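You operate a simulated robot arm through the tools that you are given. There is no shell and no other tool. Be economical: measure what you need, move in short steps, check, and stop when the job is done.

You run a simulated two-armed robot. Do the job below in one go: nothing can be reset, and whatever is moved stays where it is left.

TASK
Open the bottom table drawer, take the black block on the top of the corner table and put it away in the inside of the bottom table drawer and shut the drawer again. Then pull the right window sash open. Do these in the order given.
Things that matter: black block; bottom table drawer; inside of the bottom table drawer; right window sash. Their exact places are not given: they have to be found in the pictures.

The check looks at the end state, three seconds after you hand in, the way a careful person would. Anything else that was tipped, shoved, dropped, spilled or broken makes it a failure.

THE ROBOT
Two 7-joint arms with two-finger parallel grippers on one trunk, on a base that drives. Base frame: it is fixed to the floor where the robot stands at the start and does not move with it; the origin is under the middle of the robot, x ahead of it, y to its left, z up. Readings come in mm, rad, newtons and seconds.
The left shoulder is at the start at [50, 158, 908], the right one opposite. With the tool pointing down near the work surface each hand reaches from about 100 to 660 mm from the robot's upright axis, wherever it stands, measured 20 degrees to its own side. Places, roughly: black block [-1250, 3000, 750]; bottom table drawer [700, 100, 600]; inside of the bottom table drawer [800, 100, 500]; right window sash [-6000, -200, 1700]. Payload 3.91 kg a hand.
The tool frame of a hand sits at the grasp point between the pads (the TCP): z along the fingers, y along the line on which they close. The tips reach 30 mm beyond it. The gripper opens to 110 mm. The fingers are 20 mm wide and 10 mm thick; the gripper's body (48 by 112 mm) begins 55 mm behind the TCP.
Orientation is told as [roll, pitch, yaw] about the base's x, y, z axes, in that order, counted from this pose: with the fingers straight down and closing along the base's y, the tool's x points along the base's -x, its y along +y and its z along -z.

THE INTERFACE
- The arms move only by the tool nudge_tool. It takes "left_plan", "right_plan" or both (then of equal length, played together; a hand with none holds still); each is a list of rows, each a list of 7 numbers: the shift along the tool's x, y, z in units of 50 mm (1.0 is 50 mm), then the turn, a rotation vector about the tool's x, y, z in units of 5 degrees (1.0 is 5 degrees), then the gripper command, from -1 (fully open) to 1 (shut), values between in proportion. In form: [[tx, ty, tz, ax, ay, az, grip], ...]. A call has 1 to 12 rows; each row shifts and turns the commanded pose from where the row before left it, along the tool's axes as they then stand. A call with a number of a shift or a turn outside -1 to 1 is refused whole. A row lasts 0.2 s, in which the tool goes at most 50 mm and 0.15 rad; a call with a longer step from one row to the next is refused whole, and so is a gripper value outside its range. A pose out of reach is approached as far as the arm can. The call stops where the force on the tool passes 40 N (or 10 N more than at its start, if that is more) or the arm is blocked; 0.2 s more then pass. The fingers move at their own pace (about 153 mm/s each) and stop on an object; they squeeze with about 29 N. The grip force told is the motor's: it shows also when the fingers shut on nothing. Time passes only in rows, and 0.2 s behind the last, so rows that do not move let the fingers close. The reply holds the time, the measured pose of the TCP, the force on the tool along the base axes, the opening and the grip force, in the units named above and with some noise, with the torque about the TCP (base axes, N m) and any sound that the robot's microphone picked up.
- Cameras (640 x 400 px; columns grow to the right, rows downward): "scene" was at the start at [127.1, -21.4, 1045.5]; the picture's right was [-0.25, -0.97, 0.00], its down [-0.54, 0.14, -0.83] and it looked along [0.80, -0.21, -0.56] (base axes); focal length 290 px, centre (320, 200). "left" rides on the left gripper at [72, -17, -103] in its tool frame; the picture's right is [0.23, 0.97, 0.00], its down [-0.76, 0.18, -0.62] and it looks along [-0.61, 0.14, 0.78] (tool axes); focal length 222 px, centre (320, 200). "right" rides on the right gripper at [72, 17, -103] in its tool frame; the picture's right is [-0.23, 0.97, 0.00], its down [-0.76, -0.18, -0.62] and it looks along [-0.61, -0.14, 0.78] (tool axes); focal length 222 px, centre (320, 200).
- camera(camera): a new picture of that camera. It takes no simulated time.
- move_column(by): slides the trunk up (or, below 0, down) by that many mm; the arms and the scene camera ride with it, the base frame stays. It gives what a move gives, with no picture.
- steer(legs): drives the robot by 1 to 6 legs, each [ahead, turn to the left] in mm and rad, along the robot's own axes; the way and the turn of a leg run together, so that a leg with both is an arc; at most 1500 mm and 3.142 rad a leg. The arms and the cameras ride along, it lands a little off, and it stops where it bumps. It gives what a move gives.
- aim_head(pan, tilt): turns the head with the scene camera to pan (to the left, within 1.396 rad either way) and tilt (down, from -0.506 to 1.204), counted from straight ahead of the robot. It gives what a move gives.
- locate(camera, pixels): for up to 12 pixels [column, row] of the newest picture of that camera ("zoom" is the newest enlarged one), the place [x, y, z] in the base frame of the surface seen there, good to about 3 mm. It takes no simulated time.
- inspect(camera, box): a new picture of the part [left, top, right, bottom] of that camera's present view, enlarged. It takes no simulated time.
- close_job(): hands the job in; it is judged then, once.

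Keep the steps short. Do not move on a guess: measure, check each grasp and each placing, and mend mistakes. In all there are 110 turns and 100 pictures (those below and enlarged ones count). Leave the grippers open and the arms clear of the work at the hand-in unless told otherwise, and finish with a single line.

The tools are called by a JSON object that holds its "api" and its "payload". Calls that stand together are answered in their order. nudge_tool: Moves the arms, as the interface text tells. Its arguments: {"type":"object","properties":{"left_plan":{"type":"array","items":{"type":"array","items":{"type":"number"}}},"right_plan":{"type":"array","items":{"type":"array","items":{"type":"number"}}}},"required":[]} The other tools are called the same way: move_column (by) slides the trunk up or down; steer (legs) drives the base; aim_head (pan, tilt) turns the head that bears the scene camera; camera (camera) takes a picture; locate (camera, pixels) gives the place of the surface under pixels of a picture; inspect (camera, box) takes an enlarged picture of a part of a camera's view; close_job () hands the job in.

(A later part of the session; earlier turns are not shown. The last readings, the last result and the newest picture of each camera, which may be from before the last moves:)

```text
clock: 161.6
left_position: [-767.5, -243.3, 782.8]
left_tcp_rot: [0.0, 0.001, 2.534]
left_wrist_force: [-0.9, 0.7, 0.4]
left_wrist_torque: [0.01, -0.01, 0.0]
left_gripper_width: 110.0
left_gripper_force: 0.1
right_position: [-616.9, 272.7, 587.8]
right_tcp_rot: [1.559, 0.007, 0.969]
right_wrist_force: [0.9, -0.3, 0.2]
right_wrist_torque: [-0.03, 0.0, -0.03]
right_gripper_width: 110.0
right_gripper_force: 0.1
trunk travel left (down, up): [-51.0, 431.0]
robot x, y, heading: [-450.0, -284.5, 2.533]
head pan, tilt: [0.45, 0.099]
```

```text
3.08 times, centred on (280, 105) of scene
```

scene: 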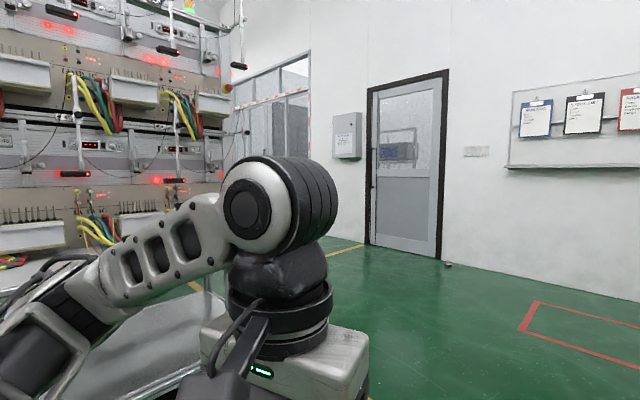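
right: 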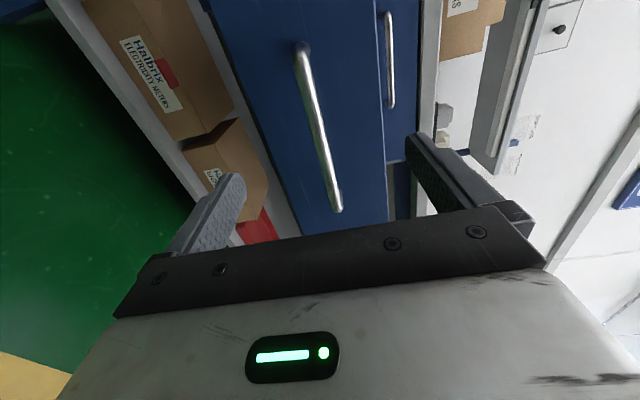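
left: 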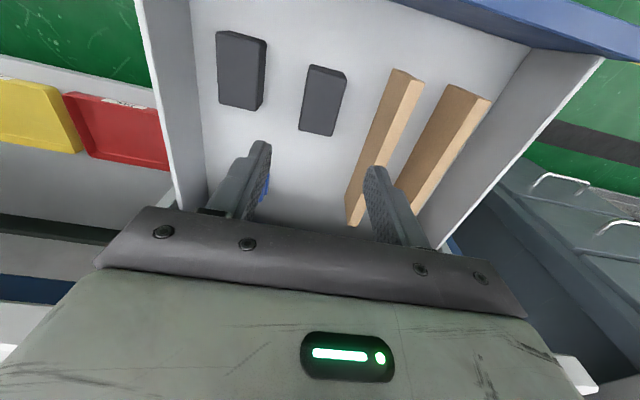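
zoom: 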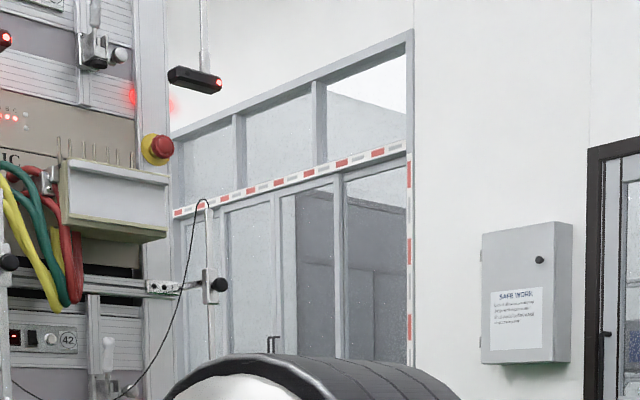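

The glazed assembly left of the door is the window, around (-6000,-200). The rack end is at about (-2340,-517), so I'll pass it with a wide berth.

{"api": "steer", "payload": {"legs": [[0, 0.343], [1050, 0], [1050, 0], [1050, 0]]}}

{"api": "aim_head", "payload": {"pan": 0, "tilt": -0.1}}

{"api": "camera", "payload": {"camera": "scene"}}

```text
clock: 178.0
left_position: [-3814.7, 386.5, 782.1]
left_tcp_rot: [-0.001, 0.001, 2.914]
left_wrist_force: [0.7, -0.1, 0.2]
left_wrist_torque: [0.03, 0.01, -0.01]
left_gripper_width: 110.2
left_gripper_force: 0.1
right_position: [-3864.2, 920.2, 587.5]
right_tcp_rot: [1.561, 0.006, 1.349]
right_wrist_force: [-0.4, 0.0, -0.1]
right_wrist_torque: [0.02, -0.01, -0.01]
right_gripper_width: 110.0
right_gripper_force: 0.0
trunk travel left (down, up): [-51.0, 431.0]
robot x, y, heading: [-3507.5, 467.2, 2.918]
head pan, tilt: [0.45, 0.099]
```

```text
clock: 178.9
left_position: [-3815.7, 386.5, 780.7]
left_tcp_rot: [0.0, 0.001, 2.913]
left_wrist_force: [0.7, 0.8, -0.4]
left_wrist_torque: [0.01, 0.01, -0.02]
left_gripper_width: 109.8
left_gripper_force: 0.0
right_position: [-3865.4, 919.6, 587.5]
right_tcp_rot: [1.56, 0.005, 1.348]
right_wrist_force: [0.2, 0.2, -0.2]
right_wrist_torque: [-0.01, -0.01, -0.01]
right_gripper_width: 109.9
right_gripper_force: 0.1
trunk travel left (down, up): [-51.0, 431.0]
robot x, y, heading: [-3505.1, 466.0, 2.917]
head pan, tilt: [0.0, -0.099]
```

```text
47 pictures are left
```

scene: 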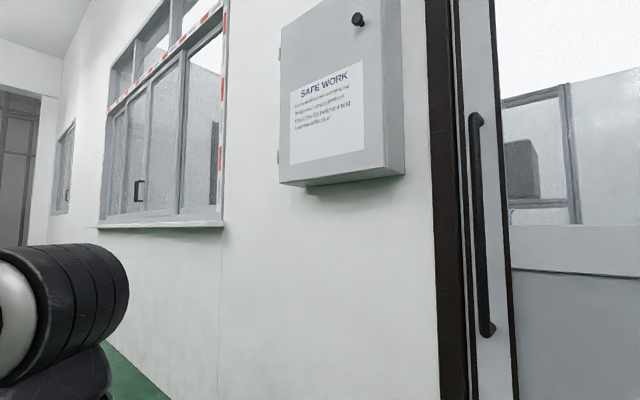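

The window has several panes and a handle at (138,190). There is also a smaller window further on. I'll measure them.

{"api": "locate", "payload": {"camera": "scene", "pixels": [[138, 190], [183, 130], [150, 100], [225, 100], [222, 222], [105, 225], [130, 110], [68, 190], [72, 130], [290, 100], [160, 205], [110, 160]]}}

{"api": "inspect", "payload": {"camera": "scene", "box": [20, 0, 260, 250]}}

```text
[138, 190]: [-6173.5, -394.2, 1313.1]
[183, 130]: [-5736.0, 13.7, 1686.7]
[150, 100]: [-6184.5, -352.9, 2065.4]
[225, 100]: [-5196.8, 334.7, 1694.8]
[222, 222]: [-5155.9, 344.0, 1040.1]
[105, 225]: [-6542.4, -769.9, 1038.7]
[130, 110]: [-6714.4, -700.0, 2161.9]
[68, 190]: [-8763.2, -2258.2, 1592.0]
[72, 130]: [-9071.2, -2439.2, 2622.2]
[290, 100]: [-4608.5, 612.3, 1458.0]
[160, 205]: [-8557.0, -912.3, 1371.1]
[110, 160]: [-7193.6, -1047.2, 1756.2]
```

```text
1.60 times, centred on (140, 125) of scene
```

zoom: 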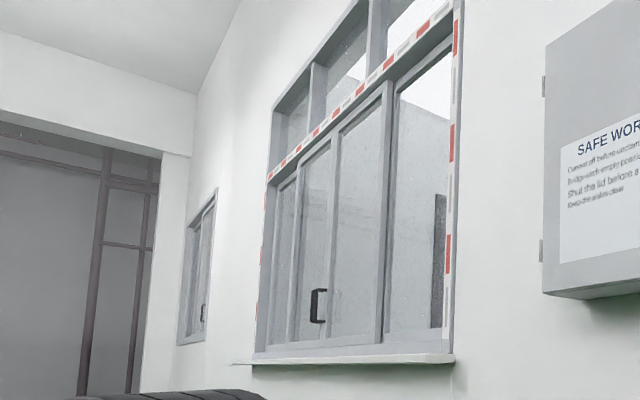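

The handle is at about (-6173,-394,1313) on the sliding part. I need a straight view of it, so I'll look along the wall first to check the path.

{"api": "aim_head", "payload": {"pan": 0.9, "tilt": 0.25}}

{"api": "camera", "payload": {"camera": "scene"}}

```text
clock: 180.1
left_position: [-3815.3, 385.6, 781.2]
left_tcp_rot: [-0.001, -0.001, 2.915]
left_wrist_force: [-0.6, -0.1, -0.9]
left_wrist_torque: [-0.01, -0.02, -0.04]
left_gripper_width: 110.3
left_gripper_force: 0.1
right_position: [-3865.7, 920.4, 588.0]
right_tcp_rot: [1.559, 0.005, 1.349]
right_wrist_force: [0.2, 0.0, -0.1]
right_wrist_torque: [0.0, 0.0, 0.01]
right_gripper_width: 109.8
right_gripper_force: 0.0
trunk travel left (down, up): [-51.0, 431.0]
robot x, y, heading: [-3504.9, 466.2, 2.917]
head pan, tilt: [0.901, 0.25]
```

```text
45 pictures are left
```

scene: 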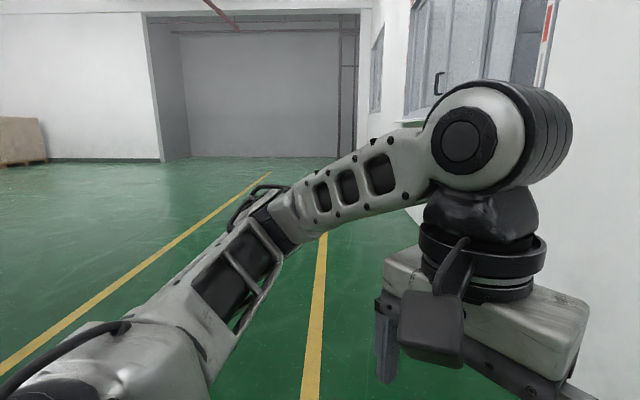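

The floor is clear. I'll drive along the wall and turn to face the window.

{"api": "steer", "payload": {"legs": [[0, 0.86], [1225, 0], [1225, 0], [0, -1.56]]}}

{"api": "aim_head", "payload": {"pan": 0, "tilt": -0.35}}

{"api": "camera", "payload": {"camera": "scene"}}

```text
clock: 198.2
left_position: [-5812.6, -841.3, 782.1]
left_tcp_rot: [0.0, -0.002, 2.246]
left_wrist_force: [0.5, -0.2, 0.5]
left_wrist_torque: [-0.01, 0.0, 0.01]
left_gripper_width: 109.9
left_gripper_force: 0.0
right_position: [-5521.0, -391.3, 588.1]
right_tcp_rot: [1.56, 0.004, 0.677]
right_wrist_force: [0.4, -0.9, 0.1]
right_wrist_torque: [0.0, 0.02, 0.01]
right_gripper_width: 110.2
right_gripper_force: 0.0
trunk travel left (down, up): [-51.0, 431.0]
robot x, y, heading: [-5519.8, -968.5, 2.249]
head pan, tilt: [0.901, 0.25]
```

```text
clock: 199.4
left_position: [-5812.8, -841.2, 781.3]
left_tcp_rot: [0.0, 0.001, 2.246]
left_wrist_force: [-0.4, 0.7, -0.7]
left_wrist_torque: [0.03, -0.04, 0.01]
left_gripper_width: 110.2
left_gripper_force: 0.0
right_position: [-5520.4, -391.6, 588.5]
right_tcp_rot: [1.559, 0.005, 0.679]
right_wrist_force: [0.7, -0.6, -0.4]
right_wrist_torque: [0.01, 0.0, -0.05]
right_gripper_width: 110.1
right_gripper_force: 0.2
trunk travel left (down, up): [-51.0, 431.0]
robot x, y, heading: [-5523.5, -965.0, 2.245]
head pan, tilt: [0.0, -0.351]
```

```text
44 pictures are left
```

scene: 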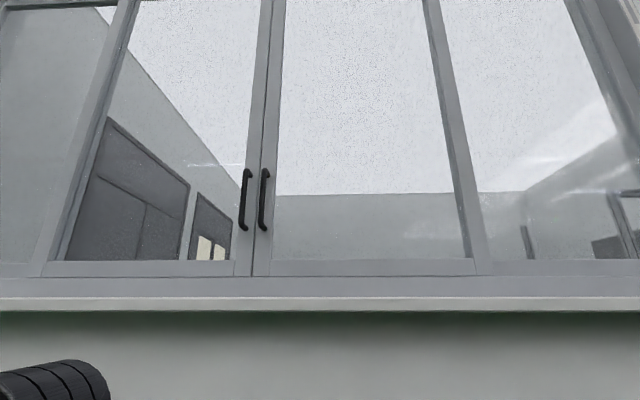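

There are two centre sashes with vertical black handles at (245,200) and (264,200). The right sash carries the right-hand one. I'll zoom in and measure.

{"api": "inspect", "payload": {"camera": "scene", "box": [215, 140, 315, 290]}}

{"api": "locate", "payload": {"camera": "scene", "pixels": [[264, 172], [263, 200], [261, 229], [245, 200], [277, 200], [272, 230], [255, 235], [462, 220], [480, 230], [350, 267], [550, 268], [300, 302]]}}

{"api": "inspect", "payload": {"camera": "scene", "box": [420, 150, 540, 310]}}

```text
2.67 times, centred on (265, 215) of scene
```

zoom: 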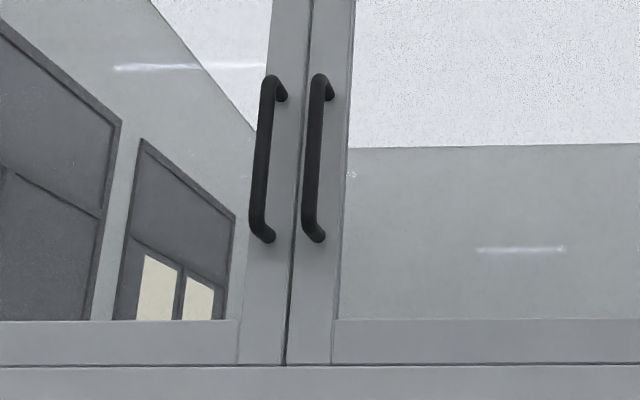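

```text
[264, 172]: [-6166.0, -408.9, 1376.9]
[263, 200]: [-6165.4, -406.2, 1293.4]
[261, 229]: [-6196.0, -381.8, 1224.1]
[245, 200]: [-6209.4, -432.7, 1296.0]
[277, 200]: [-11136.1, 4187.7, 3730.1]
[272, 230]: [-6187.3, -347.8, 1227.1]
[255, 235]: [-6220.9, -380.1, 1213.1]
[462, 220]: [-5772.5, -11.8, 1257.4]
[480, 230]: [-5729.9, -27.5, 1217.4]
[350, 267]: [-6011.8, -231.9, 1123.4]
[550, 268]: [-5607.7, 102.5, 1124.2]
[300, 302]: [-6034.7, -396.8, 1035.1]
```

```text
2.50 times, centred on (480, 230) of scene
```

zoom: 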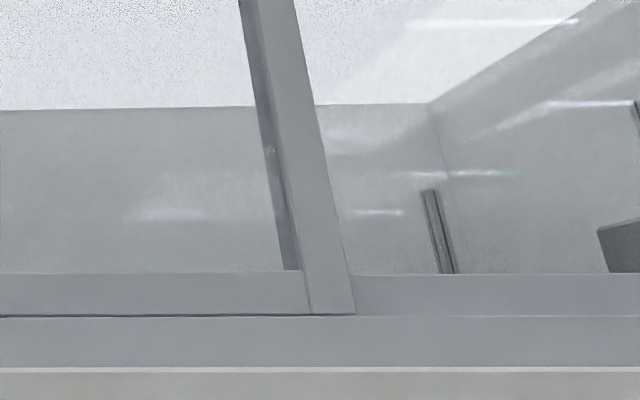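

The right sash slides in front of the right-hand fixed pane, so it opens to the right. Its handle bar is vertical, near (-6166,-407), z 1230–1380, and stands about 55 mm off the stile. I need the right hand closing sideways and pointing at the window, so I'll roll it back now.

{"api": "nudge_tool", "payload": {"right_plan": [[0, 0, 0, 0, 0, -1, -1], [0, 0, 0, 0, 0, -1, -1], [0, 0, 0, 0, 0, -1, -1], [0, 0, 0, 0, 0, -1, -1], [0, 0, 0, 0, 0, -1, -1], [0, 0, 0, 0, 0, -1, -1], [0, 0, 0, 0, 0, -1, -1], [0, 0, 0, 0, 0, -1, -1], [0, 0, 0, 0, 0, -1, -1], [0, 0, 0, 0, 0, -1, -1], [0, 0, 0, 0, 0, -1, -1], [0, 0, 0, 0, 0, -1, -1]]}}

{"api": "nudge_tool", "payload": {"right_plan": [[0, 0, 0, 0, 0, -1, -1], [0, 0, 0, 0, 0, -1, -1], [0, 0, 0, 0, 0, -1, -1], [0, 0, 0, 0, 0, -1, -1], [0, 0, 0, 0, 0, -1, -1], [0, 0, 0, 0, 0, -1, -1], [0, 0, 0, 0, 1, 0, -1], [0, 0, 0, 0, 1, 0, -1], [0, 0, 0, 0, 1, 0, -1], [0, 0, 0, 0, 1, 0, -1], [0, 0, 0, 0, 1, 0, -1], [0, 0, 0, 0, 1, 0, -1]]}}

{"api": "move_column", "payload": {"by": 425}}

```text
clock: 202.0
left_position: [-5813.3, -842.3, 781.5]
left_tcp_rot: [-0.001, 0.0, 2.247]
left_wrist_force: [-1.4, 0.0, -1.0]
left_wrist_torque: [0.03, 0.02, 0.0]
left_gripper_width: 110.1
left_gripper_force: 0.0
right_position: [-5521.0, -392.2, 587.8]
right_tcp_rot: [1.549, -1.045, 0.699]
right_wrist_force: [-0.1, -0.6, 0.3]
right_wrist_torque: [-0.03, 0.03, 0.0]
right_gripper_width: 110.1
right_gripper_force: 0.2
trunk travel left (down, up): [-51.0, 431.0]
robot x, y, heading: [-5521.7, -972.2, 2.247]
head pan, tilt: [0.0, -0.351]
```

```text
clock: 204.6
left_position: [-5813.9, -841.4, 781.7]
left_tcp_rot: [0.001, 0.0, 2.245]
left_wrist_force: [0.5, 0.1, -0.3]
left_wrist_torque: [0.01, 0.0, -0.01]
left_gripper_width: 109.9
left_gripper_force: 0.0
right_position: [-5521.4, -391.0, 587.2]
right_tcp_rot: [0.01, -1.036, 2.242]
right_wrist_force: [-0.7, 0.7, -0.1]
right_wrist_torque: [0.01, 0.0, -0.01]
right_gripper_width: 109.6
right_gripper_force: 0.1
trunk travel left (down, up): [-51.0, 431.0]
robot x, y, heading: [-5525.0, -968.1, 2.246]
head pan, tilt: [0.0, -0.351]
```

```text
refused: 425 is not a number from -400 to 400
```

The hand now points forward, 30° below level, closing sideways. I'll raise the trunk to near its top.

{"api": "move_column", "payload": {"by": 400}}

{"api": "nudge_tool", "payload": {"right_plan": [[0, 0, 0, 0, 0, 0, -1], [-0.7, 0, -0.4, 0, 0, 0, -1], [-0.7, 0, -0.4, 0, 0, 0, -1], [-0.7, 0, -0.4, 0, 0, 0, -1], [-0.7, 0, -0.4, 0, 0, 0, -1], [0, 0, 0, 0, 0, 0, -1]]}}

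```text
clock: 208.4
left_position: [-5813.3, -841.6, 1180.7]
left_tcp_rot: [-0.001, 0.001, 2.247]
left_wrist_force: [-0.2, 0.7, 0.1]
left_wrist_torque: [-0.01, 0.05, 0.02]
left_gripper_width: 110.0
left_gripper_force: 0.2
right_position: [-5520.2, -390.8, 987.6]
right_tcp_rot: [0.008, -1.036, 2.243]
right_wrist_force: [-0.9, -0.5, 0.0]
right_wrist_torque: [0.0, -0.04, 0.0]
right_gripper_width: 110.0
right_gripper_force: 0.1
trunk travel left (down, up): [-451.0, 31.0]
robot x, y, heading: [-5522.6, -966.7, 2.244]
head pan, tilt: [0.0, -0.351]
```

```text
clock: 209.8
left_position: [-5813.3, -841.3, 1182.6]
left_tcp_rot: [0.001, -0.001, 2.246]
left_wrist_force: [-0.3, 0.2, 0.2]
left_wrist_torque: [0.02, 0.02, 0.0]
left_gripper_width: 110.0
left_gripper_force: 0.1
right_position: [-5523.1, -386.9, 1149.8]
right_tcp_rot: [0.009, -1.034, 2.241]
right_wrist_force: [-0.3, 0.1, -0.3]
right_wrist_torque: [-0.03, 0.02, -0.02]
right_gripper_width: 110.0
right_gripper_force: 0.1
trunk travel left (down, up): [-451.0, 31.0]
robot x, y, heading: [-5519.5, -968.9, 2.249]
head pan, tilt: [0.0, -0.351]
```

That works, with z now 1150. I'll continue up to about 1285.

{"api": "move_column", "payload": {"by": 28}}

{"api": "nudge_tool", "payload": {"right_plan": [[-0.7, 0, -0.4, 0, 0, 0, -1], [-0.7, 0, -0.4, 0, 0, 0, -1], [-0.55, 0, -0.32, 0, 0, 0, -1], [0, 0, 0, 0, 0, 0, -1]]}}

{"api": "aim_head", "payload": {"pan": 0.1, "tilt": 0.0}}

{"api": "camera", "payload": {"camera": "scene"}}

```text
clock: 210.5
left_position: [-5814.3, -841.7, 1209.8]
left_tcp_rot: [0.001, 0.0, 2.246]
left_wrist_force: [0.6, -0.3, -0.4]
left_wrist_torque: [0.01, 0.0, 0.03]
left_gripper_width: 110.0
left_gripper_force: 0.0
right_position: [-5523.7, -388.1, 1177.6]
right_tcp_rot: [0.009, -1.037, 2.244]
right_wrist_force: [0.5, -0.2, -0.1]
right_wrist_torque: [-0.05, -0.01, 0.02]
right_gripper_width: 110.2
right_gripper_force: 0.0
trunk travel left (down, up): [-479.0, 3.0]
robot x, y, heading: [-5522.4, -970.2, 2.25]
head pan, tilt: [0.0, -0.351]
```

```text
clock: 211.5
left_position: [-5812.6, -840.7, 1209.5]
left_tcp_rot: [0.001, 0.0, 2.247]
left_wrist_force: [1.2, -0.3, 0.2]
left_wrist_torque: [0.02, 0.0, 0.0]
left_gripper_width: 110.0
left_gripper_force: 0.0
right_position: [-5522.9, -389.8, 1290.8]
right_tcp_rot: [0.01, -1.036, 2.241]
right_wrist_force: [-0.8, 0.2, 0.6]
right_wrist_torque: [-0.01, -0.01, 0.0]
right_gripper_width: 109.8
right_gripper_force: 0.1
trunk travel left (down, up): [-479.0, 3.0]
robot x, y, heading: [-5524.2, -973.3, 2.25]
head pan, tilt: [0.0, -0.351]
```

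```text
clock: 212.4
left_position: [-5812.5, -840.4, 1209.2]
left_tcp_rot: [0.0, 0.0, 2.246]
left_wrist_force: [-0.8, -0.4, -0.7]
left_wrist_torque: [-0.01, 0.01, 0.01]
left_gripper_width: 109.8
left_gripper_force: 0.1
right_position: [-5522.7, -390.2, 1291.6]
right_tcp_rot: [0.007, -1.037, 2.244]
right_wrist_force: [-0.1, 1.0, 0.4]
right_wrist_torque: [-0.01, -0.02, 0.01]
right_gripper_width: 110.1
right_gripper_force: 0.2
trunk travel left (down, up): [-479.0, 3.0]
robot x, y, heading: [-5522.8, -968.0, 2.243]
head pan, tilt: [0.099, 0.0]
```

```text
41 pictures are left
```

scene: 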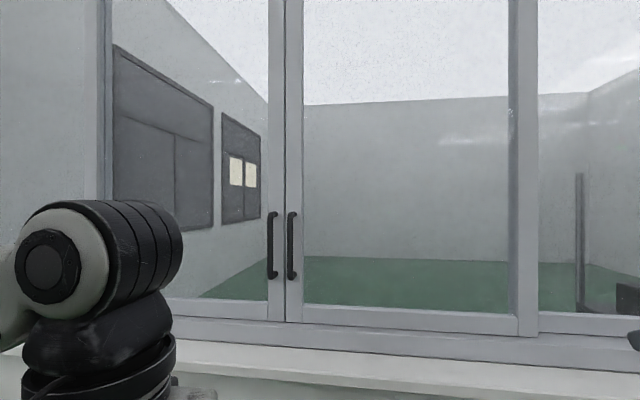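

I now have a level view. I'll re-measure the handles, the stiles and the wall direction.

{"api": "locate", "payload": {"camera": "scene", "pixels": [[290, 220], [290, 245], [290, 270], [270, 245], [298, 245], [280, 245], [515, 250], [532, 250], [400, 312], [590, 325], [200, 303], [300, 352]]}}

{"api": "inspect", "payload": {"camera": "scene", "box": [240, 190, 340, 290]}}

```text
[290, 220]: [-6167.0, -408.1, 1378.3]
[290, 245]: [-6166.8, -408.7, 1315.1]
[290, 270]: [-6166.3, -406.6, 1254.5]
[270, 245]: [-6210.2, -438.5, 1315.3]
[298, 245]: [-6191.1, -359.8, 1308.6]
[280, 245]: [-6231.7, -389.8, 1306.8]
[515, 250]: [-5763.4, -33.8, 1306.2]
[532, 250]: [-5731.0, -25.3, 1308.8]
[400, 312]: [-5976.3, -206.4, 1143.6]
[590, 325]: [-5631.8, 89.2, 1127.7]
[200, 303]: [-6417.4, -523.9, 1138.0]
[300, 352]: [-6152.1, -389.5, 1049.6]
```

```text
4.00 times, centred on (290, 240) of scene
```

zoom: 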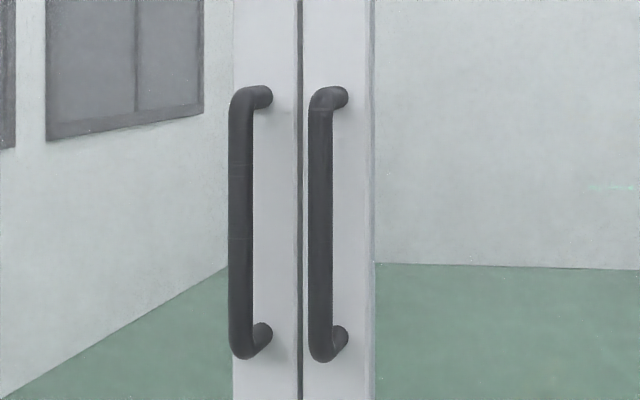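

The wall runs at heading 0.628, so I need heading 2.199 to face it. The right bar is at (-6167,-409), 54 mm off the stile and 53 mm from the left bar. I'll shift the base about 290 mm left by backing and returning, keeping the hand clear of the glass.

{"api": "steer", "payload": {"legs": [[0, -0.746], [-452, 0], [0, 0.7], [560, 0]]}}

{"api": "nudge_tool", "payload": {"right_plan": [[0, 0.9, 0, 0, 0, 0, -1], [0, 0.9, 0, 0, 0, 0, -1], [0, 0.9, 0, 0, 0, 0, -1], [0, 0.9, 0, 0, 0, 0, -1], [0, 0, 0, 0, 0, 0, -1]]}}

{"api": "camera", "payload": {"camera": "scene"}}

```text
clock: 221.7
left_position: [-6157.8, -797.4, 1209.5]
left_tcp_rot: [0.001, -0.001, 2.174]
left_wrist_force: [-0.5, -0.2, -0.3]
left_wrist_torque: [-0.04, 0.02, -0.05]
left_gripper_width: 110.1
left_gripper_force: 0.0
right_position: [-5837.2, -367.7, 1290.1]
right_tcp_rot: [0.011, -1.036, 2.172]
right_wrist_force: [-0.3, 0.3, -0.2]
right_wrist_torque: [0.05, 0.02, 0.04]
right_gripper_width: 110.2
right_gripper_force: 0.1
trunk travel left (down, up): [-479.0, 3.0]
robot x, y, heading: [-5877.9, -945.3, 2.175]
head pan, tilt: [0.099, 0.0]
```

```text
clock: 222.9
left_position: [-6156.9, -795.7, 1210.1]
left_tcp_rot: [0.003, -0.002, 2.172]
left_wrist_force: [-0.5, 0.0, -0.5]
left_wrist_torque: [-0.02, 0.04, 0.02]
left_gripper_width: 110.0
left_gripper_force: 0.1
right_position: [-5983.7, -471.0, 1291.3]
right_tcp_rot: [0.012, -1.035, 2.169]
right_wrist_force: [1.3, 0.1, 0.3]
right_wrist_torque: [-0.01, -0.01, 0.03]
right_gripper_width: 109.8
right_gripper_force: 0.2
trunk travel left (down, up): [-479.0, 3.0]
robot x, y, heading: [-5875.1, -947.9, 2.175]
head pan, tilt: [0.099, 0.0]
```

```text
39 pictures are left
```

scene: 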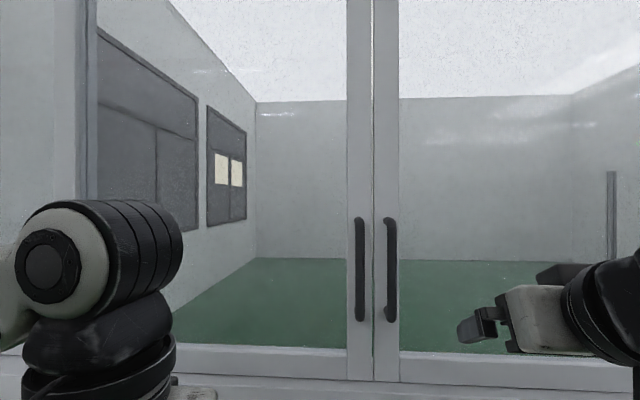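

The hand must go 111 mm left and 158 mm forward. I'll narrow the fingers to 50 mm so that they fit between the two bars, line up, and drive 100 mm forward.

{"api": "nudge_tool", "payload": {"right_plan": [[0, 0.75, 0, 0, 0, 0, 0.09], [0, 0.75, 0, 0, 0, 0, 0.09], [0, 0.72, 0, 0, 0, 0, 0.09], [0, 0, 0, 0, 0, 0, 0.09]]}}

{"api": "steer", "payload": {"legs": [[90, 0]]}}

{"api": "camera", "payload": {"camera": "scene"}}

{"api": "camera", "payload": {"camera": "right"}}

```text
clock: 223.9
left_position: [-6157.2, -796.9, 1209.6]
left_tcp_rot: [0.0, 0.001, 2.173]
left_wrist_force: [0.7, -0.2, -0.2]
left_wrist_torque: [0.01, -0.01, 0.01]
left_gripper_width: 110.0
left_gripper_force: 0.0
right_position: [-6066.4, -526.7, 1292.0]
right_tcp_rot: [0.006, -1.036, 2.171]
right_wrist_force: [0.8, 1.3, -0.3]
right_wrist_torque: [-0.04, 0.01, -0.02]
right_gripper_width: 50.0
right_gripper_force: 0.1
right hand out of reach, approached as far as the arm can: row 3
trunk travel left (down, up): [-479.0, 3.0]
robot x, y, heading: [-5876.4, -948.3, 2.173]
head pan, tilt: [0.099, 0.0]
```

```text
clock: 225.0
left_position: [-6209.5, -720.6, 1209.3]
left_tcp_rot: [0.0, 0.001, 2.171]
left_wrist_force: [0.1, -0.2, 0.0]
left_wrist_torque: [0.01, -0.02, 0.01]
left_gripper_width: 110.2
left_gripper_force: 0.1
right_position: [-6116.5, -450.9, 1291.5]
right_tcp_rot: [0.009, -1.035, 2.169]
right_wrist_force: [-0.4, 1.4, -0.3]
right_wrist_torque: [-0.01, 0.0, -0.02]
right_gripper_width: 50.5
right_gripper_force: 0.1
trunk travel left (down, up): [-479.0, 3.0]
robot x, y, heading: [-5924.7, -872.7, 2.167]
head pan, tilt: [0.099, 0.0]
```

```text
38 pictures are left
```

scene: 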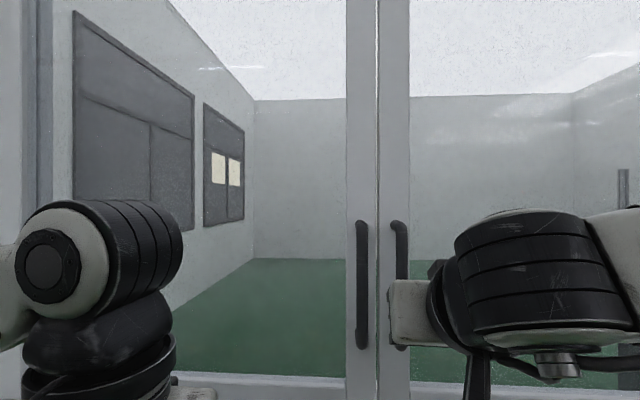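

```text
37 pictures are left
```

right: 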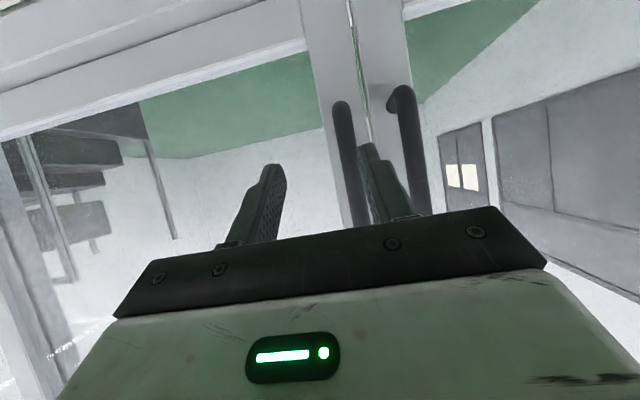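

The left finger is lined up between the two bars. I still need 16 mm left, so I'll turn the base 0.033 rad, which also squares the yaw, and then check.

{"api": "steer", "payload": {"legs": [[0, 0.033]]}}

{"api": "inspect", "payload": {"camera": "right", "box": [200, 60, 480, 240]}}

```text
clock: 225.8
left_position: [-6213.8, -731.5, 1209.9]
left_tcp_rot: [-0.001, 0.0, 2.205]
left_wrist_force: [-0.4, 0.6, -0.6]
left_wrist_torque: [0.0, -0.01, 0.0]
left_gripper_width: 110.0
left_gripper_force: 0.1
right_position: [-6131.8, -458.1, 1292.1]
right_tcp_rot: [0.008, -1.036, 2.2]
right_wrist_force: [0.2, -0.9, 0.0]
right_wrist_torque: [0.0, -0.03, 0.02]
right_gripper_width: 49.9
right_gripper_force: 0.2
trunk travel left (down, up): [-479.0, 3.0]
robot x, y, heading: [-5927.7, -872.9, 2.202]
head pan, tilt: [0.099, 0.0]
```

```text
2.22 times, centred on (340, 150) of right
```

zoom: 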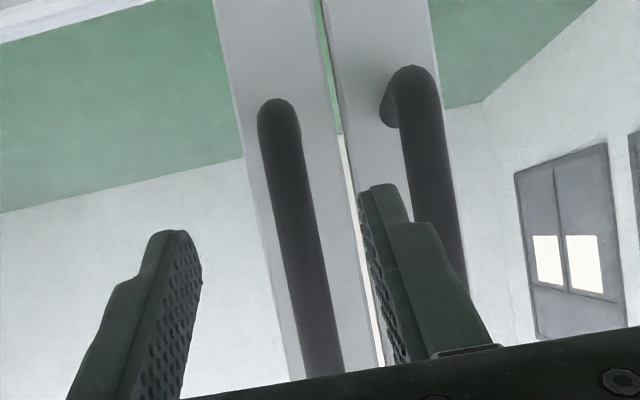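

I'm aligned to within about 1 mm. I'll shift 4 mm right for margin, go 60 mm straight forward in small steps, and stop to check before closing.

{"api": "nudge_tool", "payload": {"right_plan": [[0, -0.08, 0, 0, 0, 0, 0.09], [-0.2, 0, 0.346, 0, 0, 0, 0.09], [-0.2, 0, 0.346, 0, 0, 0, 0.09], [-0.2, 0, 0.346, 0, 0, 0, 0.09], [0, 0, 0, 0, 0, 0, 0.09]]}}

{"api": "camera", "payload": {"camera": "right"}}

```text
clock: 227.0
left_position: [-6214.1, -731.0, 1210.3]
left_tcp_rot: [0.0, 0.001, 2.204]
left_wrist_force: [1.3, -0.4, -0.4]
left_wrist_torque: [-0.03, 0.0, 0.0]
left_gripper_width: 109.9
left_gripper_force: 0.0
right_position: [-6160.5, -404.7, 1292.7]
right_tcp_rot: [0.011, -1.039, 2.2]
right_wrist_force: [0.1, -0.7, 0.4]
right_wrist_torque: [-0.02, -0.05, 0.03]
right_gripper_width: 50.0
right_gripper_force: 0.1
trunk travel left (down, up): [-479.0, 3.0]
robot x, y, heading: [-5926.7, -872.7, 2.203]
head pan, tilt: [0.099, 0.0]
```

```text
35 pictures are left
```

right: 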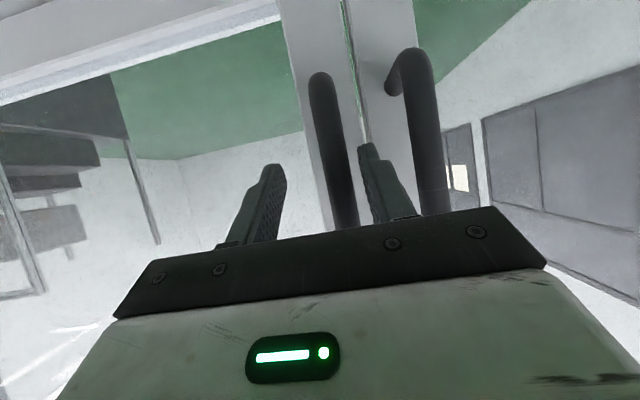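

The right bar is between the fingers and the left bar is outside them. I'll close.

{"api": "nudge_tool", "payload": {"right_plan": [[0, 0, 0, 0, 0, 0, 1], [0, 0, 0, 0, 0, 0, 1], [0, 0, 0, 0, 0, 0, 1]]}}

```text
clock: 227.8
left_position: [-6214.1, -730.5, 1210.5]
left_tcp_rot: [0.0, 0.001, 2.204]
left_wrist_force: [0.6, 0.4, 0.8]
left_wrist_torque: [-0.01, -0.01, 0.02]
left_gripper_width: 110.1
left_gripper_force: 0.1
right_position: [-6161.6, -404.7, 1293.5]
right_tcp_rot: [0.01, -1.039, 2.202]
right_wrist_force: [-3.9, -1.3, 2.7]
right_wrist_torque: [0.06, -0.76, 0.12]
right_gripper_width: 15.8
right_gripper_force: 44.9
trunk travel left (down, up): [-479.0, 3.0]
robot x, y, heading: [-5930.9, -872.3, 2.206]
head pan, tilt: [0.099, 0.0]
```

It is gripped at 15.8 mm. I'll pull right in steps along negative tool y, 100 mm first.

{"api": "nudge_tool", "payload": {"right_plan": [[0, -0.3, 0, 0, 0, 0, 1], [0, -0.4, 0, 0, 0, 0, 1], [0, -0.4, 0, 0, 0, 0, 1], [0, -0.45, 0, 0, 0, 0, 1], [0, -0.45, 0, 0, 0, 0, 1]]}}

{"api": "camera", "payload": {"camera": "scene"}}

```text
clock: 229.0
left_position: [-6214.2, -729.4, 1210.3]
left_tcp_rot: [0.003, 0.0, 2.205]
left_wrist_force: [0.4, -0.3, -0.1]
left_wrist_torque: [-0.01, -0.01, 0.0]
left_gripper_width: 109.8
left_gripper_force: 0.1
right_position: [-6078.3, -344.9, 1293.3]
right_tcp_rot: [0.011, -1.036, 2.195]
right_wrist_force: [-0.1, 5.5, 4.2]
right_wrist_torque: [0.17, -0.35, 0.25]
right_gripper_width: 15.8
right_gripper_force: 44.7
trunk travel left (down, up): [-479.0, 3.0]
robot x, y, heading: [-5932.0, -872.1, 2.206]
head pan, tilt: [0.099, 0.0]
```

```text
34 pictures are left
```

scene: 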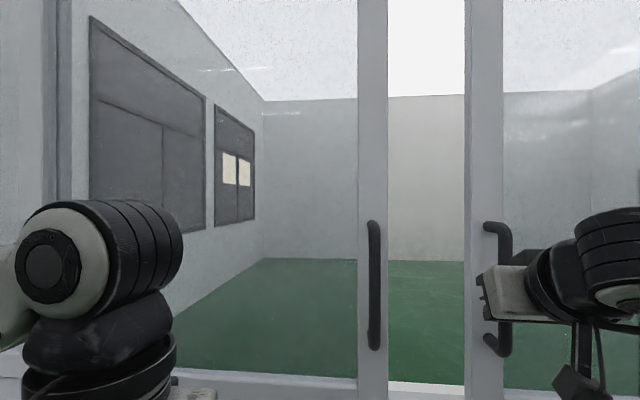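

The sash is sliding, and a gap of about 100 mm is open. I'll continue another 270 mm.

{"api": "nudge_tool", "payload": {"right_plan": [[0, -0.5, 0, 0, 0, 0, 1], [0, -0.5, 0, 0, 0, 0, 1], [0, -0.5, 0, 0, 0, 0, 1], [0, -0.5, 0, 0, 0, 0, 1], [0, -0.5, 0, 0, 0, 0, 1], [0, -0.5, 0, 0, 0, 0, 1], [0, -0.5, 0, 0, 0, 0, 1], [0, -0.5, 0, 0, 0, 0, 1], [0, -0.5, 0, 0, 0, 0, 1], [0, -0.5, 0, 0, 0, 0, 1], [0, -0.4, 0, 0, 0, 0, 1]]}}

```text
clock: 231.4
left_position: [-6211.3, -731.7, 1212.0]
left_tcp_rot: [0.0, -0.005, 2.202]
left_wrist_force: [0.6, -0.3, -0.1]
left_wrist_torque: [-0.03, 0.04, 0.01]
left_gripper_width: 110.1
left_gripper_force: 0.0
right_position: [-5865.0, -188.3, 1292.7]
right_tcp_rot: [0.004, -1.041, 2.203]
right_wrist_force: [14.1, -21.2, 2.5]
right_wrist_torque: [-0.44, -0.59, -0.03]
right_gripper_width: 15.8
right_gripper_force: 44.9
trunk travel left (down, up): [-479.0, 3.0]
robot x, y, heading: [-5923.7, -870.8, 2.201]
head pan, tilt: [0.099, 0.0]
```

The sash has moved 367 mm and the arm is nearing its limit. I'll look at how far it has opened.

{"api": "aim_head", "payload": {"pan": -0.3, "tilt": 0.0}}

{"api": "camera", "payload": {"camera": "scene"}}

```text
clock: 232.2
left_position: [-6210.6, -733.4, 1211.3]
left_tcp_rot: [0.001, -0.004, 2.204]
left_wrist_force: [0.5, -0.4, 0.6]
left_wrist_torque: [-0.02, 0.01, 0.01]
left_gripper_width: 109.9
left_gripper_force: 0.1
right_position: [-5864.3, -189.9, 1292.5]
right_tcp_rot: [0.01, -1.044, 2.201]
right_wrist_force: [20.9, -15.3, 6.6]
right_wrist_torque: [-0.26, -0.79, -0.21]
right_gripper_width: 15.7
right_gripper_force: 44.9
trunk travel left (down, up): [-479.0, 3.0]
robot x, y, heading: [-5927.1, -871.3, 2.204]
head pan, tilt: [-0.3, 0.0]
```

```text
33 pictures are left
```

scene: 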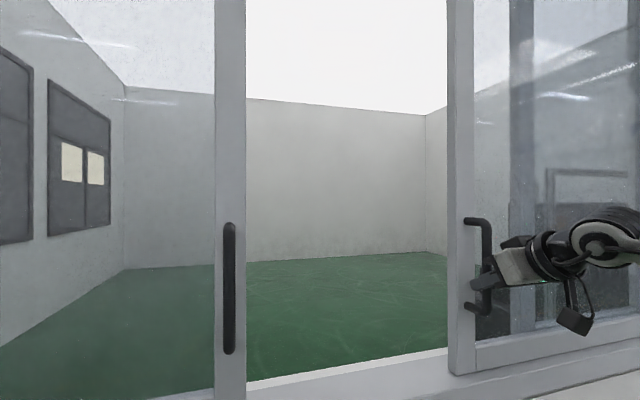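

The gap is large, but the sash can still go about 150 mm further. I'll release and withdraw straight back, shift the base right, and take a second pull.

{"api": "nudge_tool", "payload": {"right_plan": [[0, 0, 0, 0, 0, 0, 0.09], [0, 0, 0, 0, 0, 0, 0.09], [0, 0, 0, 0, 0, 0, 0.09], [0.2, 0, -0.346, 0, 0, 0, 0.09], [0.2, 0, -0.346, 0, 0, 0, 0.09], [0.2, 0, -0.346, 0, 0, 0, 0.09], [0.2, 0, -0.346, 0, 0, 0, 0.09], [0, 0, 0, 0, 0, 0, 0.09]]}}

{"api": "camera", "payload": {"camera": "scene"}}

```text
clock: 234.0
left_position: [-6213.9, -730.7, 1209.1]
left_tcp_rot: [-0.001, 0.0, 2.204]
left_wrist_force: [-0.6, -0.4, 0.0]
left_wrist_torque: [-0.02, -0.04, 0.01]
left_gripper_width: 109.7
left_gripper_force: 0.1
right_position: [-5821.1, -250.5, 1291.5]
right_tcp_rot: [0.009, -1.038, 2.201]
right_wrist_force: [0.6, -0.4, 0.2]
right_wrist_torque: [0.01, 0.03, 0.0]
right_gripper_width: 50.1
right_gripper_force: 0.0
trunk travel left (down, up): [-479.0, 3.0]
robot x, y, heading: [-5928.9, -871.6, 2.203]
head pan, tilt: [-0.3, 0.0]
```

```text
32 pictures are left
```

scene: 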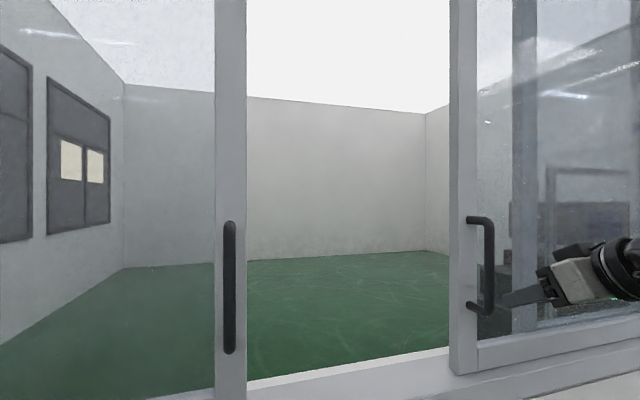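

The hand is clear. I'll measure the bar's new place and the frame on the right, then shift the base.

{"api": "locate", "payload": {"camera": "scene", "pixels": [[488, 240], [488, 265], [464, 250], [450, 250], [237, 150], [525, 150], [600, 345]]}}

{"api": "steer", "payload": {"legs": [[-200, 0], [0, 0.5], [-521, 0], [0, -0.5], [300, 0]]}}

{"api": "aim_head", "payload": {"pan": 0, "tilt": -0.05}}

{"api": "camera", "payload": {"camera": "scene"}}

```text
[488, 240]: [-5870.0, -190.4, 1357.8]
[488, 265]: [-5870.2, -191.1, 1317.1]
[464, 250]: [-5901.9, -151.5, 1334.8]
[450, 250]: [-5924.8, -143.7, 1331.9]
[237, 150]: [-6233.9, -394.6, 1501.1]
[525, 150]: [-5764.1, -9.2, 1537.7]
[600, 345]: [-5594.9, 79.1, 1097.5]
```

```text
clock: 242.7
left_position: [-5807.1, -875.5, 1209.1]
left_tcp_rot: [0.001, 0.0, 2.217]
left_wrist_force: [0.3, 0.2, -0.4]
left_wrist_torque: [-0.02, -0.01, 0.0]
left_gripper_width: 109.9
left_gripper_force: 0.1
right_position: [-5420.8, -391.4, 1291.7]
right_tcp_rot: [0.009, -1.037, 2.213]
right_wrist_force: [0.4, 0.2, 0.4]
right_wrist_torque: [0.03, 0.02, -0.01]
right_gripper_width: 50.5
right_gripper_force: 0.1
trunk travel left (down, up): [-479.0, 3.0]
robot x, y, heading: [-5520.9, -1012.1, 2.216]
head pan, tilt: [-0.3, 0.0]
```

```text
clock: 243.5
left_position: [-5806.9, -876.5, 1210.1]
left_tcp_rot: [-0.001, 0.001, 2.217]
left_wrist_force: [-0.4, -0.2, 0.2]
left_wrist_torque: [0.03, 0.02, 0.01]
left_gripper_width: 110.0
left_gripper_force: 0.0
right_position: [-5420.3, -392.3, 1291.7]
right_tcp_rot: [0.009, -1.037, 2.213]
right_wrist_force: [0.5, 1.8, -0.7]
right_wrist_torque: [0.0, 0.03, -0.02]
right_gripper_width: 50.1
right_gripper_force: 0.0
trunk travel left (down, up): [-479.0, 3.0]
robot x, y, heading: [-5516.5, -1008.6, 2.214]
head pan, tilt: [0.0, -0.051]
```

```text
31 pictures are left
```

scene: 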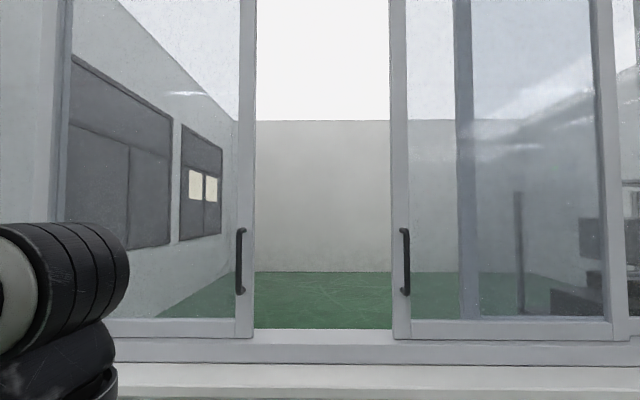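

The right bar is at (-5870,-191), and the hand needs 242 mm left and 426 mm forward. I'll move the arm left, square up, and drive forward 340 mm.

{"api": "nudge_tool", "payload": {"right_plan": [[0, 0.82, 0, 0, 0, 0, 0.09], [0, 0.82, 0, 0, 0, 0, 0.09], [0, 0.82, 0, 0, 0, 0, 0.09], [0, 0.82, 0, 0, 0, 0, 0.09], [0, 0.82, 0, 0, 0, 0, 0.09], [0, 0.82, 0, 0, 0, 0, 0.09], [0, 0, 0, 0, 0, 0, 0.09]]}}

{"api": "steer", "payload": {"legs": [[0, -0.014], [330, 0]]}}

{"api": "camera", "payload": {"camera": "scene"}}

{"api": "camera", "payload": {"camera": "right"}}

```text
clock: 245.1
left_position: [-5806.3, -875.5, 1210.1]
left_tcp_rot: [0.002, 0.0, 2.216]
left_wrist_force: [0.3, -0.1, 0.0]
left_wrist_torque: [-0.03, 0.02, -0.01]
left_gripper_width: 110.1
left_gripper_force: 0.0
right_position: [-5612.3, -542.8, 1288.4]
right_tcp_rot: [0.009, -1.037, 2.212]
right_wrist_force: [-0.5, 0.5, -0.5]
right_wrist_torque: [-0.01, 0.01, 0.01]
right_gripper_width: 50.0
right_gripper_force: 0.1
trunk travel left (down, up): [-479.0, 3.0]
robot x, y, heading: [-5518.9, -1013.1, 2.212]
head pan, tilt: [0.0, -0.051]
```

```text
clock: 247.7
left_position: [-6000.7, -599.3, 1209.8]
left_tcp_rot: [0.0, 0.0, 2.192]
left_wrist_force: [-0.4, -0.4, 0.3]
left_wrist_torque: [-0.05, -0.01, 0.01]
left_gripper_width: 109.8
left_gripper_force: 0.0
right_position: [-5797.3, -270.8, 1288.4]
right_tcp_rot: [0.008, -1.036, 2.19]
right_wrist_force: [0.0, 0.1, -0.3]
right_wrist_torque: [-0.01, 0.04, 0.0]
right_gripper_width: 50.0
right_gripper_force: 0.0
trunk travel left (down, up): [-479.0, 3.0]
robot x, y, heading: [-5714.9, -745.3, 2.195]
head pan, tilt: [0.0, -0.051]
```

```text
30 pictures are left
```

scene: 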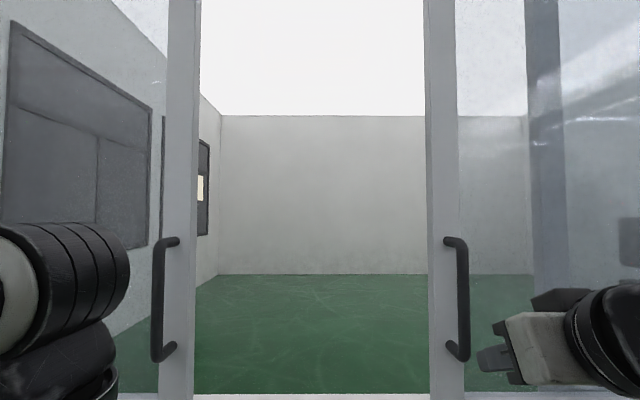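

```text
29 pictures are left
```

right: 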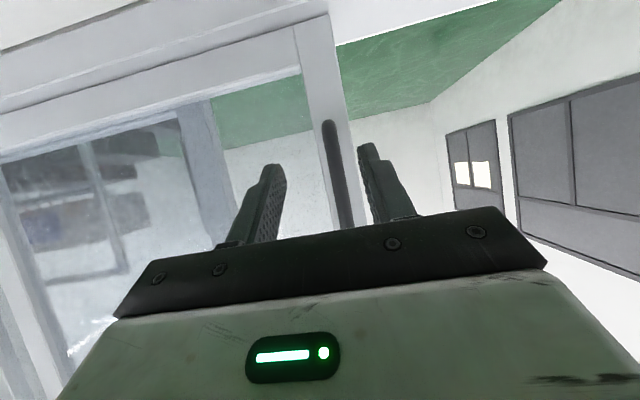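

9 mm left and 106 mm forward remain. I'll drive 60 mm, then nudge the rest and close.

{"api": "steer", "payload": {"legs": [[60, 0]]}}

{"api": "nudge_tool", "payload": {"right_plan": [[0, 0.19, 0, 0, 0, 0, 0.09], [-0.15, 0, 0.26, 0, 0, 0, 0.09], [-0.15, 0, 0.26, 0, 0, 0, 0.09], [0, 0, 0, 0, 0, 0, 0.09]]}}

{"api": "camera", "payload": {"camera": "right"}}

```text
clock: 248.6
left_position: [-6034.8, -548.7, 1210.4]
left_tcp_rot: [-0.001, 0.0, 2.193]
left_wrist_force: [-0.4, -0.1, -0.3]
left_wrist_torque: [-0.02, -0.04, -0.01]
left_gripper_width: 109.9
left_gripper_force: 0.1
right_position: [-5832.6, -222.8, 1287.5]
right_tcp_rot: [0.009, -1.036, 2.189]
right_wrist_force: [-0.3, 0.1, -0.2]
right_wrist_torque: [0.0, 0.02, 0.02]
right_gripper_width: 50.2
right_gripper_force: 0.0
trunk travel left (down, up): [-479.0, 3.0]
robot x, y, heading: [-5749.6, -696.5, 2.193]
head pan, tilt: [0.0, -0.051]
```

```text
clock: 249.6
left_position: [-6033.7, -550.7, 1209.7]
left_tcp_rot: [0.002, -0.001, 2.195]
left_wrist_force: [0.1, -0.5, -0.5]
left_wrist_torque: [-0.02, -0.01, -0.01]
left_gripper_width: 110.3
left_gripper_force: 0.2
right_position: [-5858.5, -204.0, 1286.8]
right_tcp_rot: [0.011, -1.036, 2.191]
right_wrist_force: [-0.7, 0.6, -0.6]
right_wrist_torque: [0.04, -0.01, 0.01]
right_gripper_width: 50.0
right_gripper_force: 0.0
trunk travel left (down, up): [-479.0, 3.0]
robot x, y, heading: [-5748.4, -698.2, 2.193]
head pan, tilt: [0.0, -0.051]
```

```text
28 pictures are left
```

right: 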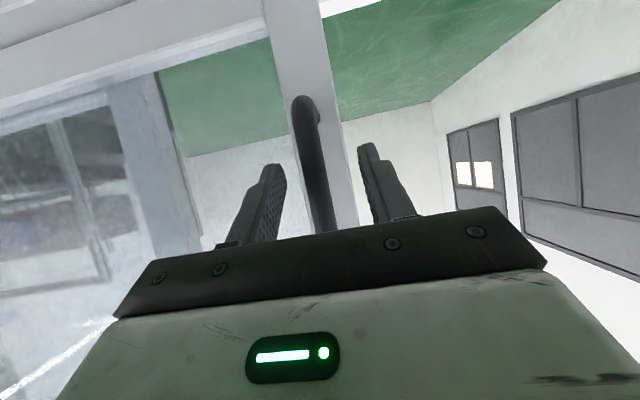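

The bar sits between the fingers. I'll go 15 mm more forward, close, and pull 80 mm.

{"api": "nudge_tool", "payload": {"right_plan": [[-0.15, 0, 0.26, 0, 0, 0, 0.09], [0, 0, 0, 0, 0, 0, 1], [0, 0, 0, 0, 0, 0, 1], [0, 0, 0, 0, 0, 0, 1], [0, -0.3, 0, 0, 0, 0, 1], [0, -0.4, 0, 0, 0, 0, 1], [0, -0.4, 0, 0, 0, 0, 1], [0, -0.5, 0, 0, 0, 0, 1]]}}

```text
clock: 251.4
left_position: [-6033.6, -549.6, 1210.1]
left_tcp_rot: [0.002, -0.001, 2.191]
left_wrist_force: [0.8, 0.1, 0.2]
left_wrist_torque: [0.0, 0.01, -0.01]
left_gripper_width: 109.9
left_gripper_force: 0.0
right_position: [-5798.6, -142.2, 1287.8]
right_tcp_rot: [0.01, -1.034, 2.185]
right_wrist_force: [1.2, 0.7, -5.0]
right_wrist_torque: [-0.16, -0.53, 0.16]
right_gripper_width: 16.0
right_gripper_force: 44.9
trunk travel left (down, up): [-479.0, 3.0]
robot x, y, heading: [-5750.3, -692.7, 2.195]
head pan, tilt: [0.0, -0.051]
```

It is gripped (16 mm) and the sash is moving freely. I'll keep pulling until it stops.

{"api": "nudge_tool", "payload": {"right_plan": [[0, -0.4, 0, 0, 0, 0, 1], [0, -0.4, 0, 0, 0, 0, 1], [0, -0.4, 0, 0, 0, 0, 1], [0, -0.4, 0, 0, 0, 0, 1], [0, -0.4, 0, 0, 0, 0, 1], [0, -0.3, 0, 0, 0, 0, 1], [0, -0.3, 0, 0, 0, 0, 1]]}}

{"api": "aim_head", "payload": {"pan": -0.3, "tilt": 0}}

{"api": "camera", "payload": {"camera": "scene"}}

```text
clock: 252.7
left_position: [-6036.6, -551.2, 1209.0]
left_tcp_rot: [-0.001, -0.001, 2.196]
left_wrist_force: [0.1, 1.2, 0.3]
left_wrist_torque: [-0.01, 0.01, 0.02]
left_gripper_width: 110.0
left_gripper_force: 0.1
right_position: [-5732.9, -95.1, 1287.2]
right_tcp_rot: [0.015, -1.035, 2.218]
right_wrist_force: [-16.7, -1.9, -0.3]
right_wrist_torque: [0.48, -0.56, 0.37]
right_gripper_width: 16.0
right_gripper_force: 45.0
trunk travel left (down, up): [-479.0, 3.0]
robot x, y, heading: [-5751.7, -698.0, 2.199]
head pan, tilt: [0.0, -0.051]
stopped in row 6 (right hand): the force on the tool passed its limit at 45 N (the readings are from after the stop); the commanded pose is now the measured one
```

```text
clock: 253.5
left_position: [-6037.2, -551.4, 1208.1]
left_tcp_rot: [-0.003, 0.003, 2.195]
left_wrist_force: [0.9, 0.2, 0.1]
left_wrist_torque: [-0.04, 0.02, -0.03]
left_gripper_width: 110.0
left_gripper_force: 0.0
right_position: [-5733.1, -93.7, 1288.4]
right_tcp_rot: [0.015, -1.033, 2.21]
right_wrist_force: [-23.0, -4.2, -2.8]
right_wrist_torque: [1.21, -0.03, 0.34]
right_gripper_width: 15.8
right_gripper_force: 45.5
trunk travel left (down, up): [-479.0, 3.0]
robot x, y, heading: [-5750.2, -695.6, 2.195]
head pan, tilt: [-0.3, 0.0]
```

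```text
27 pictures are left
```

scene: 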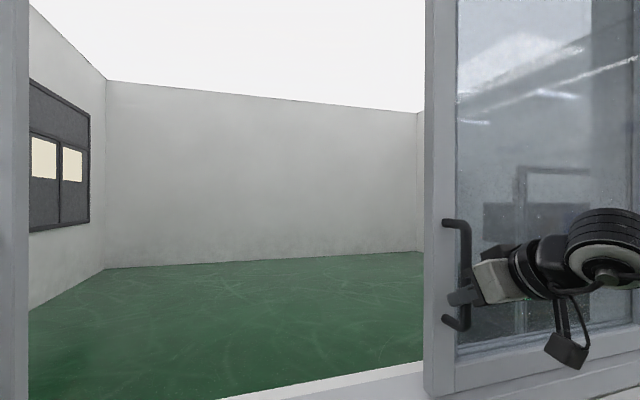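

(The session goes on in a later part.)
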